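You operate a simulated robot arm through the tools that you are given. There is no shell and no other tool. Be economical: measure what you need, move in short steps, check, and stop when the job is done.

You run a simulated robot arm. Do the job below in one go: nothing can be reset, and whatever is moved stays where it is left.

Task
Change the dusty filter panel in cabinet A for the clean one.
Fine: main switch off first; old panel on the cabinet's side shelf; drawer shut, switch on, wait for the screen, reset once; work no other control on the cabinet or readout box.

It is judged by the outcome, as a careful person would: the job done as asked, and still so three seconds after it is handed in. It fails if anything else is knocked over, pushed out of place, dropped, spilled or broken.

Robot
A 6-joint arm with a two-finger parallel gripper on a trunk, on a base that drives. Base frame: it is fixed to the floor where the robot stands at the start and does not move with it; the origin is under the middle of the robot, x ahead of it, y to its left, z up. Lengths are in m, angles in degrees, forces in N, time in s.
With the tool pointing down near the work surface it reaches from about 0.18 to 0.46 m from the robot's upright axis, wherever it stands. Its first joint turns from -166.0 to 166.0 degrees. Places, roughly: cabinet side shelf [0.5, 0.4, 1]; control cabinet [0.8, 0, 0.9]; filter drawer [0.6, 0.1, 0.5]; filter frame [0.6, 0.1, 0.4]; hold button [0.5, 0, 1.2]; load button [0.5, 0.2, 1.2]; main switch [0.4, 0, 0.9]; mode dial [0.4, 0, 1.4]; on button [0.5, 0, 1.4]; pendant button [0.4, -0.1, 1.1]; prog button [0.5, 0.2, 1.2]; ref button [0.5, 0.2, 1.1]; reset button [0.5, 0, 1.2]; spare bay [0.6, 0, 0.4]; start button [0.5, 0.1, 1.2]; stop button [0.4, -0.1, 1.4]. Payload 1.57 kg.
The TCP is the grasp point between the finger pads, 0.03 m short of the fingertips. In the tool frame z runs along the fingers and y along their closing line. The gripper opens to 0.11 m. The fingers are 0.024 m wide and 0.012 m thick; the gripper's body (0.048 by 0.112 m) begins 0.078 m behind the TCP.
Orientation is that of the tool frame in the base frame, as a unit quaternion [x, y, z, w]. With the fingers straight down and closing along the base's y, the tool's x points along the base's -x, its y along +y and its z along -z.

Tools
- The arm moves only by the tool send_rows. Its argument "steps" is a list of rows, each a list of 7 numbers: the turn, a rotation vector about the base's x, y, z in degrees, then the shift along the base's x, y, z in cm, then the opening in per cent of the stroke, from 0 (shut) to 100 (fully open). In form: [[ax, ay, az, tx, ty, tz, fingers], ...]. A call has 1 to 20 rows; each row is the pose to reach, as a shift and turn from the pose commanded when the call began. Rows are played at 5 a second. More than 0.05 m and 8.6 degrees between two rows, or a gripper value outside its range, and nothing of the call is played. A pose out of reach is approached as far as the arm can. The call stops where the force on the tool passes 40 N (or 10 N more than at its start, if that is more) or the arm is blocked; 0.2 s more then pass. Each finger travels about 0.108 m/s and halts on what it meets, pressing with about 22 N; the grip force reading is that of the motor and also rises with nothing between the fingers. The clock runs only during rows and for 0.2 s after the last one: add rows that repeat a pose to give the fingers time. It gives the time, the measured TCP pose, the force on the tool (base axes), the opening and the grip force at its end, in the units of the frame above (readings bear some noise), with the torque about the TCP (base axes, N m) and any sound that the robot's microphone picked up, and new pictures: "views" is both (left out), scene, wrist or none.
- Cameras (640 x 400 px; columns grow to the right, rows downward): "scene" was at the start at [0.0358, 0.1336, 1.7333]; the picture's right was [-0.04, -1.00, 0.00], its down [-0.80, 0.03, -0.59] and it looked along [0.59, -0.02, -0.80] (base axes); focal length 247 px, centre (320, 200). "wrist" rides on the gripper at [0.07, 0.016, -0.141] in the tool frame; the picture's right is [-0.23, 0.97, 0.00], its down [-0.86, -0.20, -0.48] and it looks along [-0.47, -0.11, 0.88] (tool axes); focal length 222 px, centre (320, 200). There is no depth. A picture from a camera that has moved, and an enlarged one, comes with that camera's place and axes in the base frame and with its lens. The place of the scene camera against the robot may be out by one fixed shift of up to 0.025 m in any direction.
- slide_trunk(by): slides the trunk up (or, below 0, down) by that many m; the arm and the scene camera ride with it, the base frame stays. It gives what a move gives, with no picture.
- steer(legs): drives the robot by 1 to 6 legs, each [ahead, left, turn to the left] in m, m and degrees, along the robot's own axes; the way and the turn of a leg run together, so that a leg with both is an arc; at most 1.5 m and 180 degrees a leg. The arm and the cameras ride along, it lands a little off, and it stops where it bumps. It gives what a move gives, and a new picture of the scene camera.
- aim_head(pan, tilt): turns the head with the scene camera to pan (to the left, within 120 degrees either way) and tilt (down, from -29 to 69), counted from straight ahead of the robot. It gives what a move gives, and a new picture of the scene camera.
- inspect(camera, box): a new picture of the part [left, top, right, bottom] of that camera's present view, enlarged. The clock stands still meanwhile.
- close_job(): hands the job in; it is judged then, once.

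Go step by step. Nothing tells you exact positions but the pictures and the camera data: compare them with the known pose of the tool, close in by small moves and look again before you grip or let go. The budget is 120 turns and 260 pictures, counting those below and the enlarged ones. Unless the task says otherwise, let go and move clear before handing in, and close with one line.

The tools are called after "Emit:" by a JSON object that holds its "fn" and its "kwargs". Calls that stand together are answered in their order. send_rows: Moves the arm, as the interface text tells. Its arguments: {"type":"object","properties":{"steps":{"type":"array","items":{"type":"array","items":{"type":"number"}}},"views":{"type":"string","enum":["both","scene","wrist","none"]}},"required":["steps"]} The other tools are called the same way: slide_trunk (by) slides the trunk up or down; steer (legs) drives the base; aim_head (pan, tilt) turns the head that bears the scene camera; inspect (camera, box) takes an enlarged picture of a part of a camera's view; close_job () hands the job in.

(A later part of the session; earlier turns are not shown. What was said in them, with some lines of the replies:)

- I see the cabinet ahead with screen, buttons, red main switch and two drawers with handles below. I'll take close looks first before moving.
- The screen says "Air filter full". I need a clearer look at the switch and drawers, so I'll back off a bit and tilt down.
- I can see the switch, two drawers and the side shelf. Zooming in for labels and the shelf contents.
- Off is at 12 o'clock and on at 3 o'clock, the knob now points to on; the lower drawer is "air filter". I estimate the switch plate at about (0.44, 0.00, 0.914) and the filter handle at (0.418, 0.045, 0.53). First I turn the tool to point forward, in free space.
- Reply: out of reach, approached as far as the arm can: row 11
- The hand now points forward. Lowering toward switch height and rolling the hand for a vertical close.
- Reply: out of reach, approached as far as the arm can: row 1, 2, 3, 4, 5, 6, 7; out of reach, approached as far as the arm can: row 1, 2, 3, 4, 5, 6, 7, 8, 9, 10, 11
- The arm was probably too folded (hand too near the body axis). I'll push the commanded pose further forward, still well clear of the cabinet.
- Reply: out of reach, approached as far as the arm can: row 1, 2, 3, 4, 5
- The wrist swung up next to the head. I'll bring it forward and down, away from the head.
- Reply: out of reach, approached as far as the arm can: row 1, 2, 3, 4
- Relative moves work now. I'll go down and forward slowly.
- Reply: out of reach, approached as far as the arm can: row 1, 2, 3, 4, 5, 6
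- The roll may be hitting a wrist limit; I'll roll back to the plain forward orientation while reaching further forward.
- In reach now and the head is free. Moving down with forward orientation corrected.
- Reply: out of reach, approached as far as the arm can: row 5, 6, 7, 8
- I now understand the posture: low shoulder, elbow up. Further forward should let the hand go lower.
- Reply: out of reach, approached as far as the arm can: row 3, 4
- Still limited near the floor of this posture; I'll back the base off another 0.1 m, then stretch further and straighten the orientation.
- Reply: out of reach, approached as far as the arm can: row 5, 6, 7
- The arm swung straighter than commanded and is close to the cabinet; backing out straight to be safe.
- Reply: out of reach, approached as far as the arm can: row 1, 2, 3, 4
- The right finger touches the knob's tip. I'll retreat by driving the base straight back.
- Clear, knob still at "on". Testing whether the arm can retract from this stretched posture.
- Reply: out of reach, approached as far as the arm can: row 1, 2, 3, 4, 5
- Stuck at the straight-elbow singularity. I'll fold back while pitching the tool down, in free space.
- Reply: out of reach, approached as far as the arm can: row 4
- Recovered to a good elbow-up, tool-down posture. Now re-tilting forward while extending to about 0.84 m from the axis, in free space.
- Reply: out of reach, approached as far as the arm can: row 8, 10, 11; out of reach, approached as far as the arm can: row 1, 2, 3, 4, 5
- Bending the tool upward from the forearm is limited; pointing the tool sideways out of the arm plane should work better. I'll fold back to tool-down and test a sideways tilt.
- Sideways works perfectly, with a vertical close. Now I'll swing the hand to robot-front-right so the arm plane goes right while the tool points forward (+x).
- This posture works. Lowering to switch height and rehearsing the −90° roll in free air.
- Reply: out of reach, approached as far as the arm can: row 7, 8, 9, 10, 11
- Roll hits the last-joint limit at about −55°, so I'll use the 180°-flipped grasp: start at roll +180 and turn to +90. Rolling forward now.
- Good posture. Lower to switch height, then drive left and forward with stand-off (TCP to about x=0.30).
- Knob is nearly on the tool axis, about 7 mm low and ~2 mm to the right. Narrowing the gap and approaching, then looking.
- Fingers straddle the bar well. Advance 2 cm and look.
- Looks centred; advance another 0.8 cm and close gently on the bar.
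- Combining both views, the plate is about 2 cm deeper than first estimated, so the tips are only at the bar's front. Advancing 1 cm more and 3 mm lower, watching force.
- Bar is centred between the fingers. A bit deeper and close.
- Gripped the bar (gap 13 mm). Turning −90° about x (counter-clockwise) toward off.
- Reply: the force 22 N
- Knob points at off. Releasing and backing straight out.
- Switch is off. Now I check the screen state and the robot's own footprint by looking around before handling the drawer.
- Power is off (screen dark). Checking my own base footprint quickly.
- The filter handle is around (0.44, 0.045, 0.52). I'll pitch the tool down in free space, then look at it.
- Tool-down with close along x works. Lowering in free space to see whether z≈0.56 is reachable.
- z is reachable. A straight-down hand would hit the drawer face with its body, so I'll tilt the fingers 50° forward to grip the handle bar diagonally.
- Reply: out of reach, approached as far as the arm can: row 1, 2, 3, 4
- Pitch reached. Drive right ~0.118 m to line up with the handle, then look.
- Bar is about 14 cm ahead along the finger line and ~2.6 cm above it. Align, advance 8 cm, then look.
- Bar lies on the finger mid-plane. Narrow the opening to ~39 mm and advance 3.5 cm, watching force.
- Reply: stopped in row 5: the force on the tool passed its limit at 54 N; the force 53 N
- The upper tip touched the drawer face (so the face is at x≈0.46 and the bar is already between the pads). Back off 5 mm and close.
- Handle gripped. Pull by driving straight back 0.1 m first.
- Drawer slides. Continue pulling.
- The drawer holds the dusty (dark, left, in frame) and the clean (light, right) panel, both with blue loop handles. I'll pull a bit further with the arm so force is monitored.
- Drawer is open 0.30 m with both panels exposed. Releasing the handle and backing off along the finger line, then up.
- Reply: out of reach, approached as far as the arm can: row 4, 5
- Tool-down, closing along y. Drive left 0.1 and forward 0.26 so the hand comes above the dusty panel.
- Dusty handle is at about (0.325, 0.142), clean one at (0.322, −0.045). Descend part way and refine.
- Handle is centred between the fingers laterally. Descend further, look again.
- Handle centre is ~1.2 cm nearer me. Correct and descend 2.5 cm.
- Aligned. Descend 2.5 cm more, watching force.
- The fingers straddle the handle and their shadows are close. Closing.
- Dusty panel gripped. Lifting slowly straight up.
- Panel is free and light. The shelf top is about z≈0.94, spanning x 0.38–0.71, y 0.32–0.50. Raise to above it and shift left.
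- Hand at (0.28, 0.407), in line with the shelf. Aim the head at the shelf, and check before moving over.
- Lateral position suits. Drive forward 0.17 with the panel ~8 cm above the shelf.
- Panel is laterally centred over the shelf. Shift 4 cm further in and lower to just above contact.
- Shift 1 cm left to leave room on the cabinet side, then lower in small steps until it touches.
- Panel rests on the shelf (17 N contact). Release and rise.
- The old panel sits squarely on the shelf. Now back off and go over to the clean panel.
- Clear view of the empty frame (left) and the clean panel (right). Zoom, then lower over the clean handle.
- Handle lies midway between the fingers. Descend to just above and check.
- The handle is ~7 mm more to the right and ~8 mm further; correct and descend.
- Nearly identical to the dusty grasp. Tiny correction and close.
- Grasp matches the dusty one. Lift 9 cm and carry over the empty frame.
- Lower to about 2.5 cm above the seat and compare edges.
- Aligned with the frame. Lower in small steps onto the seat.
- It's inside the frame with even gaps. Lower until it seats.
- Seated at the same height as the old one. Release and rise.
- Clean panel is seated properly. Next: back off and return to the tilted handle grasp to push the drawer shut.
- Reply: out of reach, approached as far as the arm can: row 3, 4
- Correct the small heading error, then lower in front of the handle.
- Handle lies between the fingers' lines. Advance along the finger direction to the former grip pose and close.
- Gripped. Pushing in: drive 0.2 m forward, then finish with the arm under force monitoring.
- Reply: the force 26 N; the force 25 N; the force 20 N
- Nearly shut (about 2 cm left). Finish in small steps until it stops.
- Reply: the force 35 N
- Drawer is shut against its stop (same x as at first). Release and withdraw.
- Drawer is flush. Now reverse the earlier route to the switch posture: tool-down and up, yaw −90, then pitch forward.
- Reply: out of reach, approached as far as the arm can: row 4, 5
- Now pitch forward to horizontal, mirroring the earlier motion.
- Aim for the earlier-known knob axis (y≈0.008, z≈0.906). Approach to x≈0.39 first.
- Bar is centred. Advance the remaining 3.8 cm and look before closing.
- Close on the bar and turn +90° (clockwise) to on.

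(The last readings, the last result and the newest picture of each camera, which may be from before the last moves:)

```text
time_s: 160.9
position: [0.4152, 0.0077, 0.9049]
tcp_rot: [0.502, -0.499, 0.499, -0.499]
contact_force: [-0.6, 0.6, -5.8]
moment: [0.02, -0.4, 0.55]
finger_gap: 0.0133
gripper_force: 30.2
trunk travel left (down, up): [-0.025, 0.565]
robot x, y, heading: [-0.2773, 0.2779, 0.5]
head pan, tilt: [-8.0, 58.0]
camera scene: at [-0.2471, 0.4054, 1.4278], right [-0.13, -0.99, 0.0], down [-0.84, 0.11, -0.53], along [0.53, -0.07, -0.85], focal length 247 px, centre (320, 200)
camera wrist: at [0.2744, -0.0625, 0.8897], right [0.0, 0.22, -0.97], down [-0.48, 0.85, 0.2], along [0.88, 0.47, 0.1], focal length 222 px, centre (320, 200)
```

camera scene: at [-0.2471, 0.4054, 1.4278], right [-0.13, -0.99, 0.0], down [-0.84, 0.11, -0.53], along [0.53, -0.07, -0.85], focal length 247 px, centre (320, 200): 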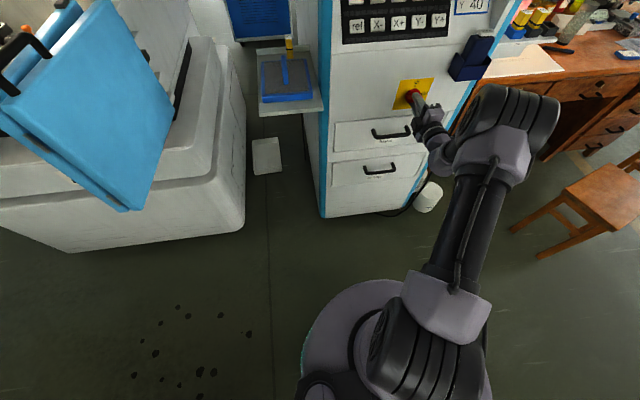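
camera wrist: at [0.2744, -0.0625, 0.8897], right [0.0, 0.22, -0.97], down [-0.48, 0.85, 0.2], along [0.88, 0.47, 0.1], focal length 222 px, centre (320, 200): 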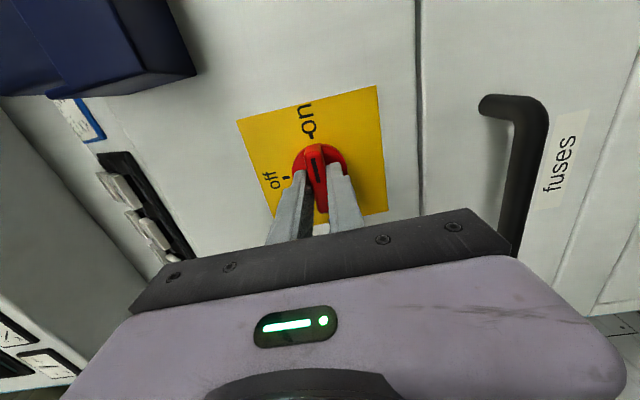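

Knob is at "on". Release, back out straight, then check the screen.

Emit:
{"fn": "send_rows", "kwargs": {"steps": [[0, 0, 0, 0, 0, 0, 20], [0, 0, 0, 0, 0, 0, 32], [0, 0, 0, -1.5, 0, 0, 32], [0, 0, 0, -4, 0, 0, 32], [0, 0, 0, -8, 0, 0, 32], [0, 0, 0, -12, 0, 0, 32]], "views": "none"}}

Emit:
{"fn": "aim_head", "kwargs": {"pan": -25, "tilt": 15}}

Emit:
{"fn": "inspect", "kwargs": {"camera": "wrist", "box": [180, 40, 460, 220]}}

```text
time_s: 162.3
position: [0.2938, 0.007, 0.9053]
tcp_rot: [0.502, -0.499, 0.5, -0.498]
contact_force: [0.1, 0.4, 0.2]
moment: [-0.03, 0.0, 0.01]
finger_gap: 0.0352
gripper_force: 0.0
trunk travel left (down, up): [-0.025, 0.565]
robot x, y, heading: [-0.2775, 0.28, 0.6]
head pan, tilt: [-8.0, 58.0]
```

```text
time_s: 163.4
position: [0.2946, 0.006, 0.9052]
tcp_rot: [0.503, -0.499, 0.5, -0.498]
contact_force: [0.2, -0.1, 0.9]
moment: [-0.02, 0.0, 0.02]
finger_gap: 0.0352
gripper_force: 0.0
trunk travel left (down, up): [-0.025, 0.565]
robot x, y, heading: [-0.2761, 0.2794, 0.7]
head pan, tilt: [-25.0, 15.0]
camera scene: at [-0.2308, 0.3757, 1.4917], right [-0.42, -0.91, 0.0], down [-0.24, 0.11, -0.97], along [0.88, -0.4, -0.26], focal length 247 px, centre (320, 200)
```

scene: 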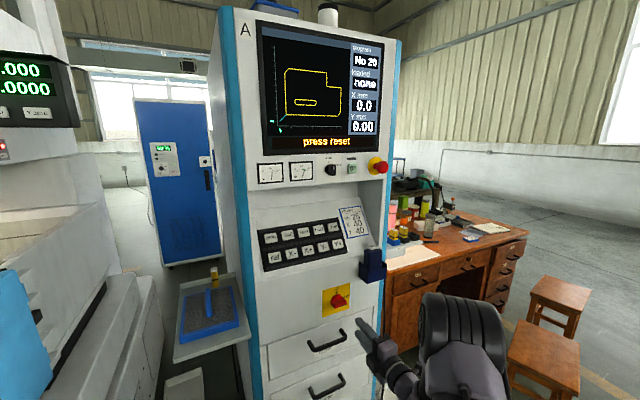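

```text
2.22 times, centred on (320, 130) of wrist
camera zoom: at [0.1543, -0.064, 0.8896], right [0.0, 0.22, -0.98], down [-0.48, 0.86, 0.2], along [0.88, 0.47, 0.1], focal length 494 px, centre (320, 356)
```

zoom: 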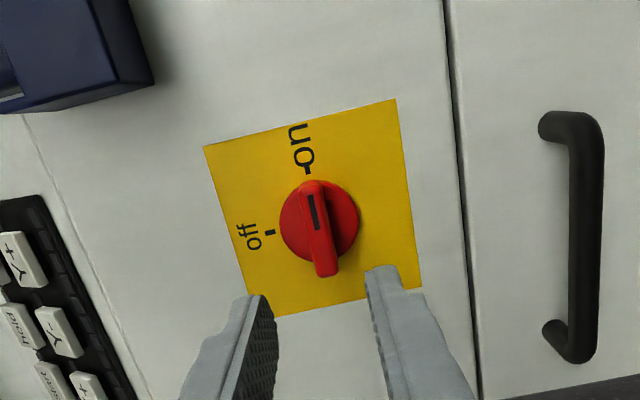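

Screen says "press reset". Measuring the reset key and recess shape.

Emit:
{"fn": "inspect", "kwargs": {"camera": "scene", "box": [240, 180, 400, 300]}}

Emit:
{"fn": "inspect", "kwargs": {"camera": "scene", "box": [250, 20, 400, 180]}}

```text
3.33 times, centred on (320, 240) of scene
camera zoom: at [-0.2308, 0.3757, 1.4917], right [-0.42, -0.91, 0.0], down [-0.24, 0.11, -0.97], along [0.88, -0.4, -0.26], focal length 825 px, centre (320, 67)
```

zoom: 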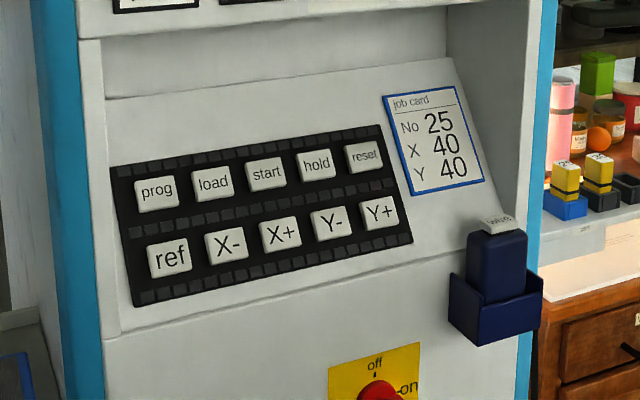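

```text
2.50 times, centred on (325, 100) of scene
camera zoom: at [-0.2308, 0.3757, 1.4917], right [-0.42, -0.91, 0.0], down [-0.24, 0.11, -0.97], along [0.88, -0.4, -0.26], focal length 618 px, centre (308, 450)
```

zoom: 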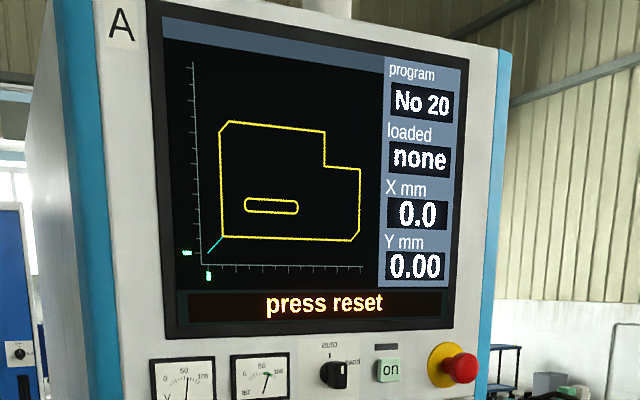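

The keypad slopes ~40°, reset key around (0.525, −0.002, 1.16). I'll raise the hand away from the panel, pitch it 40° down to press along the key's normal, fingers closed.

Emit:
{"fn": "send_rows", "kwargs": {"steps": [[0, 0, 0, -3, 0, 1, 10], [0, 5, 0, -3, 0, 5, 0], [0, 10, 0, -3, 0, 9, 0], [0, 15, 0, -3, 0, 13, 0], [0, 20, 0, -3, 0, 17, 0], [0, 25, 0, -3, 0, 21, 0], [0, 30, 0, -3, 0, 25, 0], [0, 35, 0, -3, -0.4, 29, 0], [0, 40, 0, -3, -0.8, 32, 0], [0, 40, 0, -3, -0.8, 34, 0]], "views": "both"}}

```text
time_s: 165.6
position: [0.1979, -0.0319, 1.1679]
tcp_rot: [0.649, -0.618, 0.311, -0.317]
contact_force: [0.2, -0.3, 0.0]
moment: [0.01, -0.01, 0.02]
finger_gap: 0.0
gripper_force: 20.9
out of reach, approached as far as the arm can: row 8, 9, 10
trunk travel left (down, up): [-0.025, 0.565]
robot x, y, heading: [-0.2759, 0.2786, 0.4]
head pan, tilt: [-25.0, 15.0]
camera scene: at [-0.2309, 0.3756, 1.4917], right [-0.42, -0.91, 0.0], down [-0.24, 0.11, -0.97], along [0.88, -0.4, -0.26], focal length 247 px, centre (320, 200)
camera wrist: at [0.0792, -0.1061, 1.2418], right [-0.6, 0.19, -0.78], down [-0.3, 0.85, 0.44], along [0.74, 0.49, -0.45], focal length 222 px, centre (320, 200)
```

scene: 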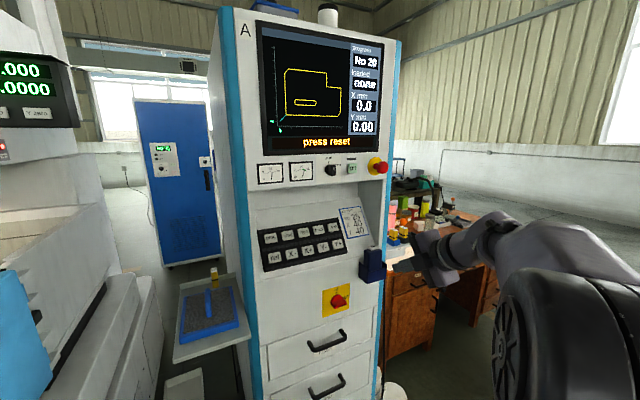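
wrist: 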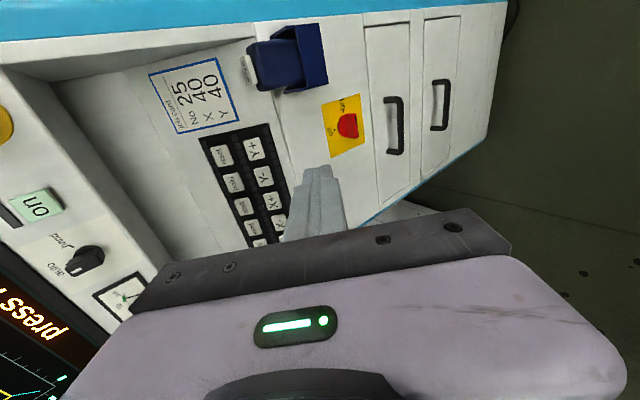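

Raise the trunk 0.2 m instead and bring the arm lower relative to it.

Emit:
{"fn": "slide_trunk", "kwargs": {"by": 0.2}}

Emit:
{"fn": "send_rows", "kwargs": {"steps": [[0, 0, 0, 2, 0.5, -3, 0], [0, 1, -1, 4, 1.5, -6, 0], [0, 2, -2, 6, 2.5, -9, 0], [0, 2.7, -2, 7, 3, -11, 0]], "views": "both"}}

```text
time_s: 167.8
position: [0.1971, -0.0321, 1.3672]
tcp_rot: [0.649, -0.617, 0.311, -0.317]
contact_force: [-0.5, 0.7, 0.7]
moment: [0.01, 0.07, 0.01]
finger_gap: 0.0
gripper_force: 21.1
trunk travel left (down, up): [-0.225, 0.365]
robot x, y, heading: [-0.2771, 0.2779, 0.6]
head pan, tilt: [-25.0, 15.0]
```

```text
time_s: 168.8
position: [0.2678, -0.0023, 1.2574]
tcp_rot: [0.646, -0.635, 0.302, -0.296]
contact_force: [0.4, -0.3, 0.3]
moment: [0.0, 0.01, -0.01]
finger_gap: 0.0
gripper_force: 21.5
trunk travel left (down, up): [-0.225, 0.365]
robot x, y, heading: [-0.2754, 0.2766, 0.5]
head pan, tilt: [-25.0, 15.0]
camera scene: at [-0.2306, 0.3757, 1.6917], right [-0.42, -0.91, 0.0], down [-0.24, 0.11, -0.97], along [0.88, -0.4, -0.26], focal length 247 px, centre (320, 200)
camera wrist: at [0.1499, -0.0714, 1.3368], right [-0.63, 0.21, -0.75], down [-0.25, 0.86, 0.45], along [0.74, 0.47, -0.49], focal length 222 px, centre (320, 200)
```

scene: 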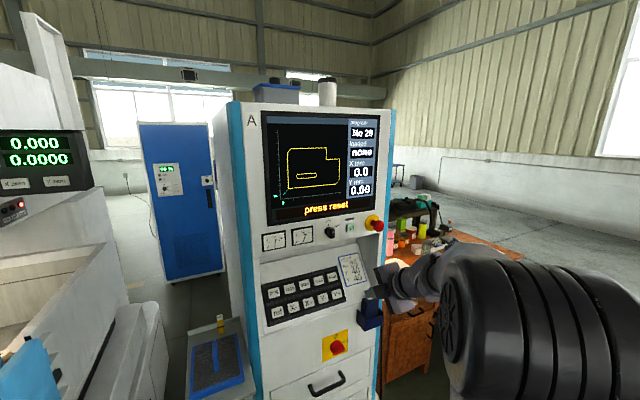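
wrist: 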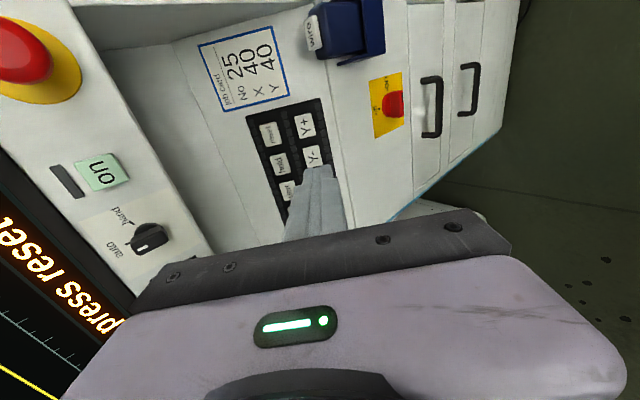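

Orientation is right (40° down). Drive forward 0.12 m toward the keypad, then look.

Emit:
{"fn": "steer", "kwargs": {"legs": [[0.12, 0, 0]]}}

Emit:
{"fn": "inspect", "kwargs": {"camera": "wrist", "box": [180, 20, 460, 240]}}

Emit:
{"fn": "inspect", "kwargs": {"camera": "scene", "box": [240, 220, 420, 360]}}

```text
time_s: 170.0
position: [0.3876, 0.0009, 1.2572]
tcp_rot: [0.647, -0.635, 0.302, -0.296]
contact_force: [-0.4, 0.7, 0.5]
moment: [-0.01, 0.0, 0.0]
finger_gap: 0.0
gripper_force: 21.2
trunk travel left (down, up): [-0.225, 0.365]
robot x, y, heading: [-0.157, 0.2774, 0.6]
head pan, tilt: [-25.0, 15.0]
camera scene: at [-0.1105, 0.3768, 1.6916], right [-0.41, -0.91, 0.0], down [-0.24, 0.11, -0.97], along [0.88, -0.4, -0.26], focal length 247 px, centre (320, 200)
```

scene: 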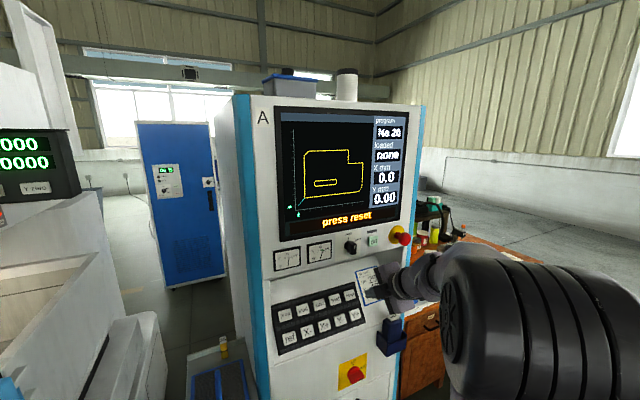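

```text
1.82 times, centred on (320, 130) of wrist
camera zoom: at [0.2708, -0.0692, 1.3367], right [-0.63, 0.21, -0.75], down [-0.25, 0.86, 0.45], along [0.74, 0.47, -0.49], focal length 404 px, centre (320, 327)
```

zoom: 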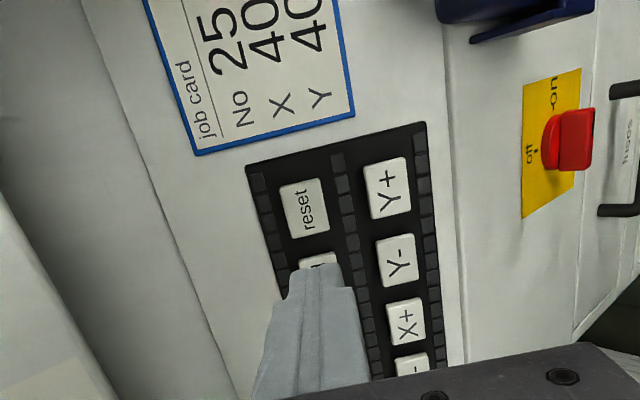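

```text
2.86 times, centred on (330, 290) of scene
camera zoom: at [-0.1105, 0.3768, 1.6916], right [-0.41, -0.91, 0.0], down [-0.24, 0.11, -0.97], along [0.88, -0.4, -0.26], focal length 707 px, centre (291, -57)
```

zoom: 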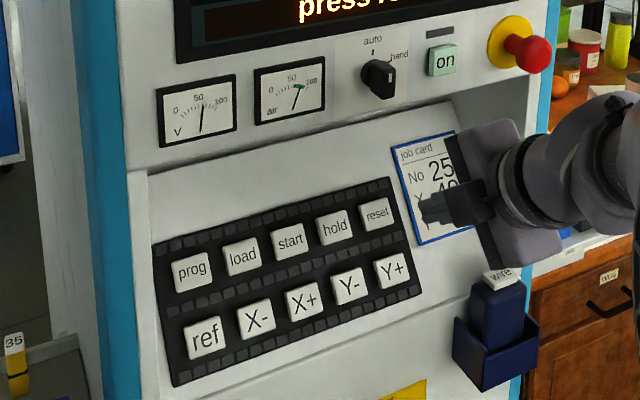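

Reset key is seen; align by (+0.8, −0.5, +0.8) cm and advance 8 cm along the finger axis, then re-check.

Emit:
{"fn": "send_rows", "kwargs": {"steps": [[0, 0, 0, 0.8, -0.5, 0.8, 0], [0, 0, 0, 3.1, -0.5, -1.1, 0], [0, 0, 0, 5.4, -0.5, -3.1, 0], [0, 0, 0, 6.9, -0.5, -4.3, 0]], "views": "none"}}

Emit:
{"fn": "inspect", "kwargs": {"camera": "wrist", "box": [180, 20, 460, 240]}}

Emit:
{"fn": "inspect", "kwargs": {"camera": "scene", "box": [280, 260, 400, 360]}}

```text
time_s: 171.0
position: [0.4553, -0.0027, 1.216]
tcp_rot: [0.647, -0.634, 0.302, -0.298]
contact_force: [-0.4, -0.5, -0.3]
moment: [0.0, 0.03, 0.0]
finger_gap: 0.0001
gripper_force: 21.2
trunk travel left (down, up): [-0.225, 0.365]
robot x, y, heading: [-0.1596, 0.2787, 0.8]
head pan, tilt: [-25.0, 15.0]
```

```text
1.82 times, centred on (320, 130) of wrist
camera zoom: at [0.3382, -0.0732, 1.2941], right [-0.63, 0.21, -0.75], down [-0.25, 0.86, 0.45], along [0.74, 0.47, -0.48], focal length 404 px, centre (320, 327)
```

zoom: 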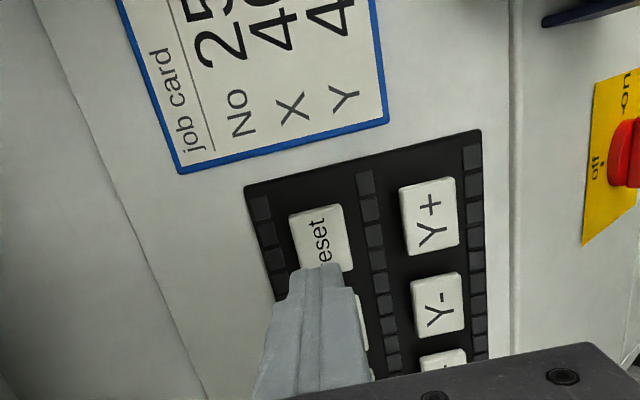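

```text
4.00 times, centred on (340, 310) of scene
camera zoom: at [-0.1118, 0.3767, 1.6917], right [-0.41, -0.91, 0.0], down [-0.24, 0.11, -0.97], along [0.88, -0.4, -0.26], focal length 990 px, centre (240, -240)
```

zoom: 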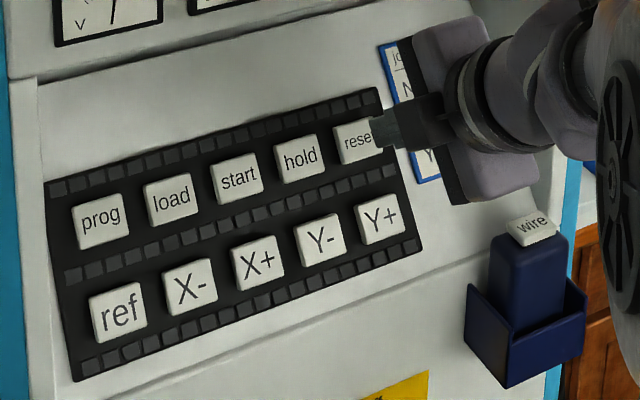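

Well aligned. Advance 4.5 cm more and check before pressing.

Emit:
{"fn": "send_rows", "kwargs": {"steps": [[0, 0, 0, 1.7, -0.2, -1.45, 0], [0, 0, 0, 3.4, -0.2, -2.9, 0]], "views": "none"}}

Emit:
{"fn": "inspect", "kwargs": {"camera": "wrist", "box": [180, 20, 460, 240]}}

Emit:
{"fn": "inspect", "kwargs": {"camera": "scene", "box": [320, 270, 390, 330]}}

```text
time_s: 171.6
position: [0.4896, -0.0046, 1.1847]
tcp_rot: [0.647, -0.633, 0.303, -0.298]
contact_force: [0.5, 0.0, -0.3]
moment: [0.02, 0.03, -0.02]
finger_gap: 0.0001
gripper_force: 20.9
trunk travel left (down, up): [-0.225, 0.365]
robot x, y, heading: [-0.1584, 0.2785, 0.5]
head pan, tilt: [-25.0, 15.0]
```

```text
1.82 times, centred on (320, 130) of wrist
camera zoom: at [0.3721, -0.0746, 1.2639], right [-0.63, 0.21, -0.75], down [-0.25, 0.86, 0.45], along [0.74, 0.47, -0.48], focal length 404 px, centre (320, 327)
```

zoom: 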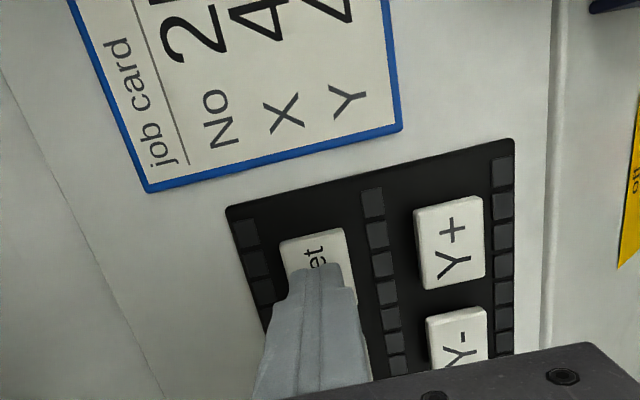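

```text
6.67 times, centred on (355, 300) of scene
camera zoom: at [-0.1117, 0.3768, 1.6917], right [-0.41, -0.91, 0.0], down [-0.24, 0.11, -0.97], along [0.88, -0.4, -0.26], focal length 1649 px, centre (87, -467)
```

zoom: 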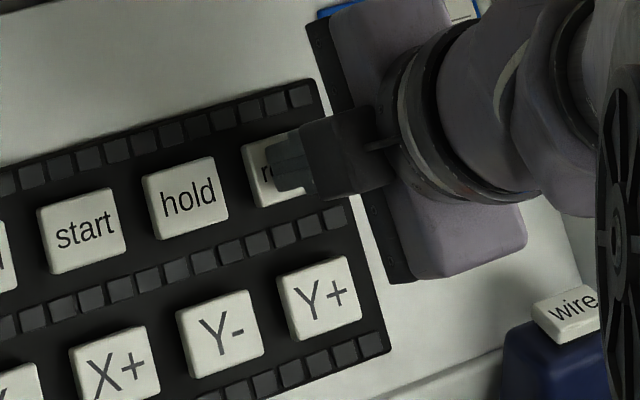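

Tip is over the key's centre. Advance 1.2 cm in small steps.

Emit:
{"fn": "send_rows", "kwargs": {"steps": [[0, 0, 0, 0.3, -0.1, -0.26, 0], [0, 0, 0, 0.6, -0.1, -0.52, 0], [0, 0, 0, 0.92, -0.1, -0.77, 0]], "views": "scene"}}

Emit:
{"fn": "inspect", "kwargs": {"camera": "scene", "box": [320, 270, 390, 330]}}

```text
time_s: 172.4
position: [0.4963, -0.0051, 1.1798]
tcp_rot: [0.646, -0.633, 0.305, -0.299]
contact_force: [-10.7, 0.6, 10.1]
moment: [0.09, -0.13, 0.1]
finger_gap: 0.0
gripper_force: 21.0
trunk travel left (down, up): [-0.225, 0.365]
robot x, y, heading: [-0.1576, 0.2784, 0.4]
head pan, tilt: [-25.0, 15.0]
heard: click
camera scene: at [-0.1157, 0.3776, 1.6919], right [-0.41, -0.91, 0.0], down [-0.23, 0.11, -0.97], along [0.88, -0.4, -0.26], focal length 247 px, centre (320, 200)
```

scene: 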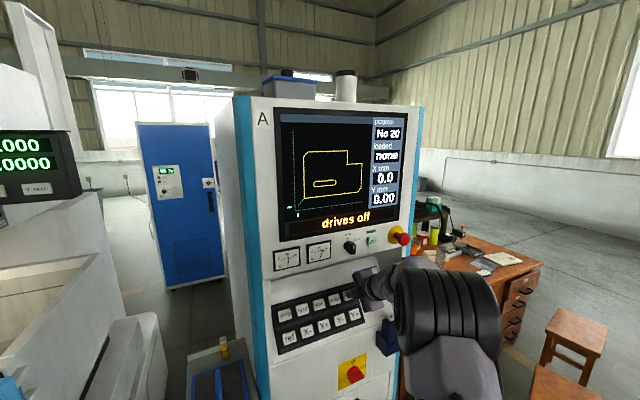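

```text
6.67 times, centred on (355, 300) of scene
camera zoom: at [-0.1157, 0.3776, 1.6919], right [-0.41, -0.91, 0.0], down [-0.23, 0.11, -0.97], along [0.88, -0.4, -0.26], focal length 1649 px, centre (87, -467)
```

zoom: 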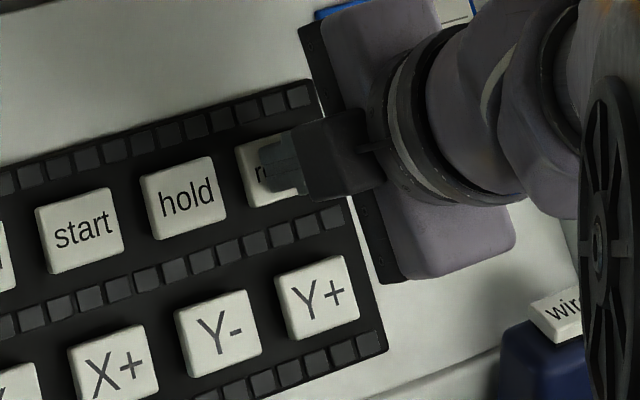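

Click heard and the screen changed from "press reset" to "drives off" — reset done once. Withdraw by driving straight back with the arm frozen.

Emit:
{"fn": "steer", "kwargs": {"legs": [[-0.3, 0, 0]]}}

Emit:
{"fn": "aim_head", "kwargs": {"pan": -15, "tilt": 30}}

Emit:
{"fn": "inspect", "kwargs": {"camera": "scene", "box": [220, 60, 420, 320]}}

```text
time_s: 174.4
position: [0.2059, -0.0097, 1.178]
tcp_rot: [0.646, -0.633, 0.304, -0.299]
contact_force: [-0.5, -0.2, -0.1]
moment: [0.0, 0.0, -0.02]
finger_gap: 0.0001
gripper_force: 21.2
trunk travel left (down, up): [-0.225, 0.365]
robot x, y, heading: [-0.447, 0.2716, 0.3]
head pan, tilt: [-25.0, 15.0]
camera scene: at [-0.4049, 0.3742, 1.6918], right [-0.42, -0.91, 0.0], down [-0.23, 0.11, -0.97], along [0.88, -0.4, -0.26], focal length 247 px, centre (320, 200)
```

scene: 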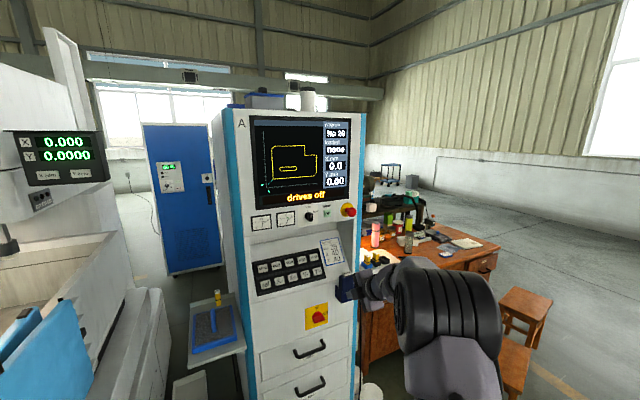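

```text
time_s: 175.2
position: [0.2056, -0.0104, 1.1777]
tcp_rot: [0.646, -0.634, 0.304, -0.298]
contact_force: [0.8, 0.1, 0.7]
moment: [-0.03, 0.02, -0.02]
finger_gap: 0.0
gripper_force: 21.4
trunk travel left (down, up): [-0.225, 0.365]
robot x, y, heading: [-0.4504, 0.278, 0.3]
head pan, tilt: [-15.0, 30.0]
camera scene: at [-0.4014, 0.3902, 1.6676], right [-0.25, -0.97, 0.0], down [-0.48, 0.13, -0.87], along [0.84, -0.22, -0.5], focal length 247 px, centre (320, 200)
```

scene: 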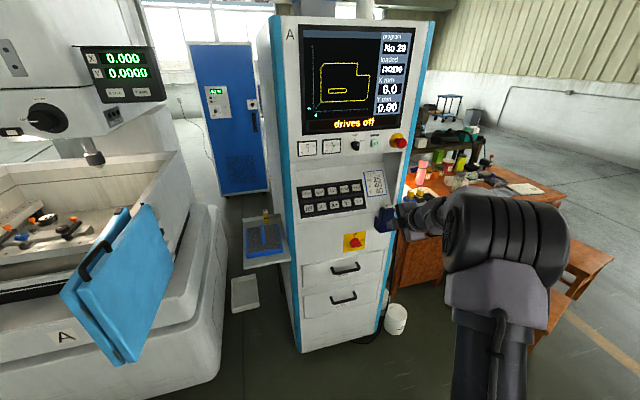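

```text
1.54 times, centred on (320, 190) of scene
camera zoom: at [-0.4014, 0.3902, 1.6676], right [-0.25, -0.97, 0.0], down [-0.48, 0.13, -0.87], along [0.84, -0.22, -0.5], focal length 381 px, centre (320, 215)
```

zoom: 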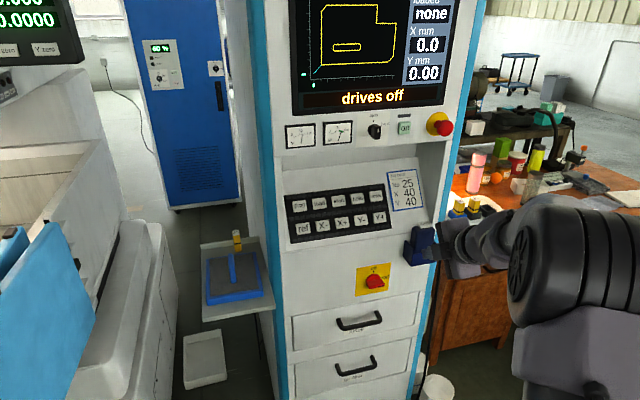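

The main switch is on, the drawer is shut, the old panel is on the side shelf, the filter message has cleared and the hand is well clear. Handing in.

Emit:
{"fn": "close_job", "kwargs": {}}

```text
The job is handed in.
```

The clean filter panel is in cabinet A and the dusty one is on the side shelf. The drawer is shut, the main switch is on, and reset was pressed once, which changed the screen from "press reset" to "drives off".
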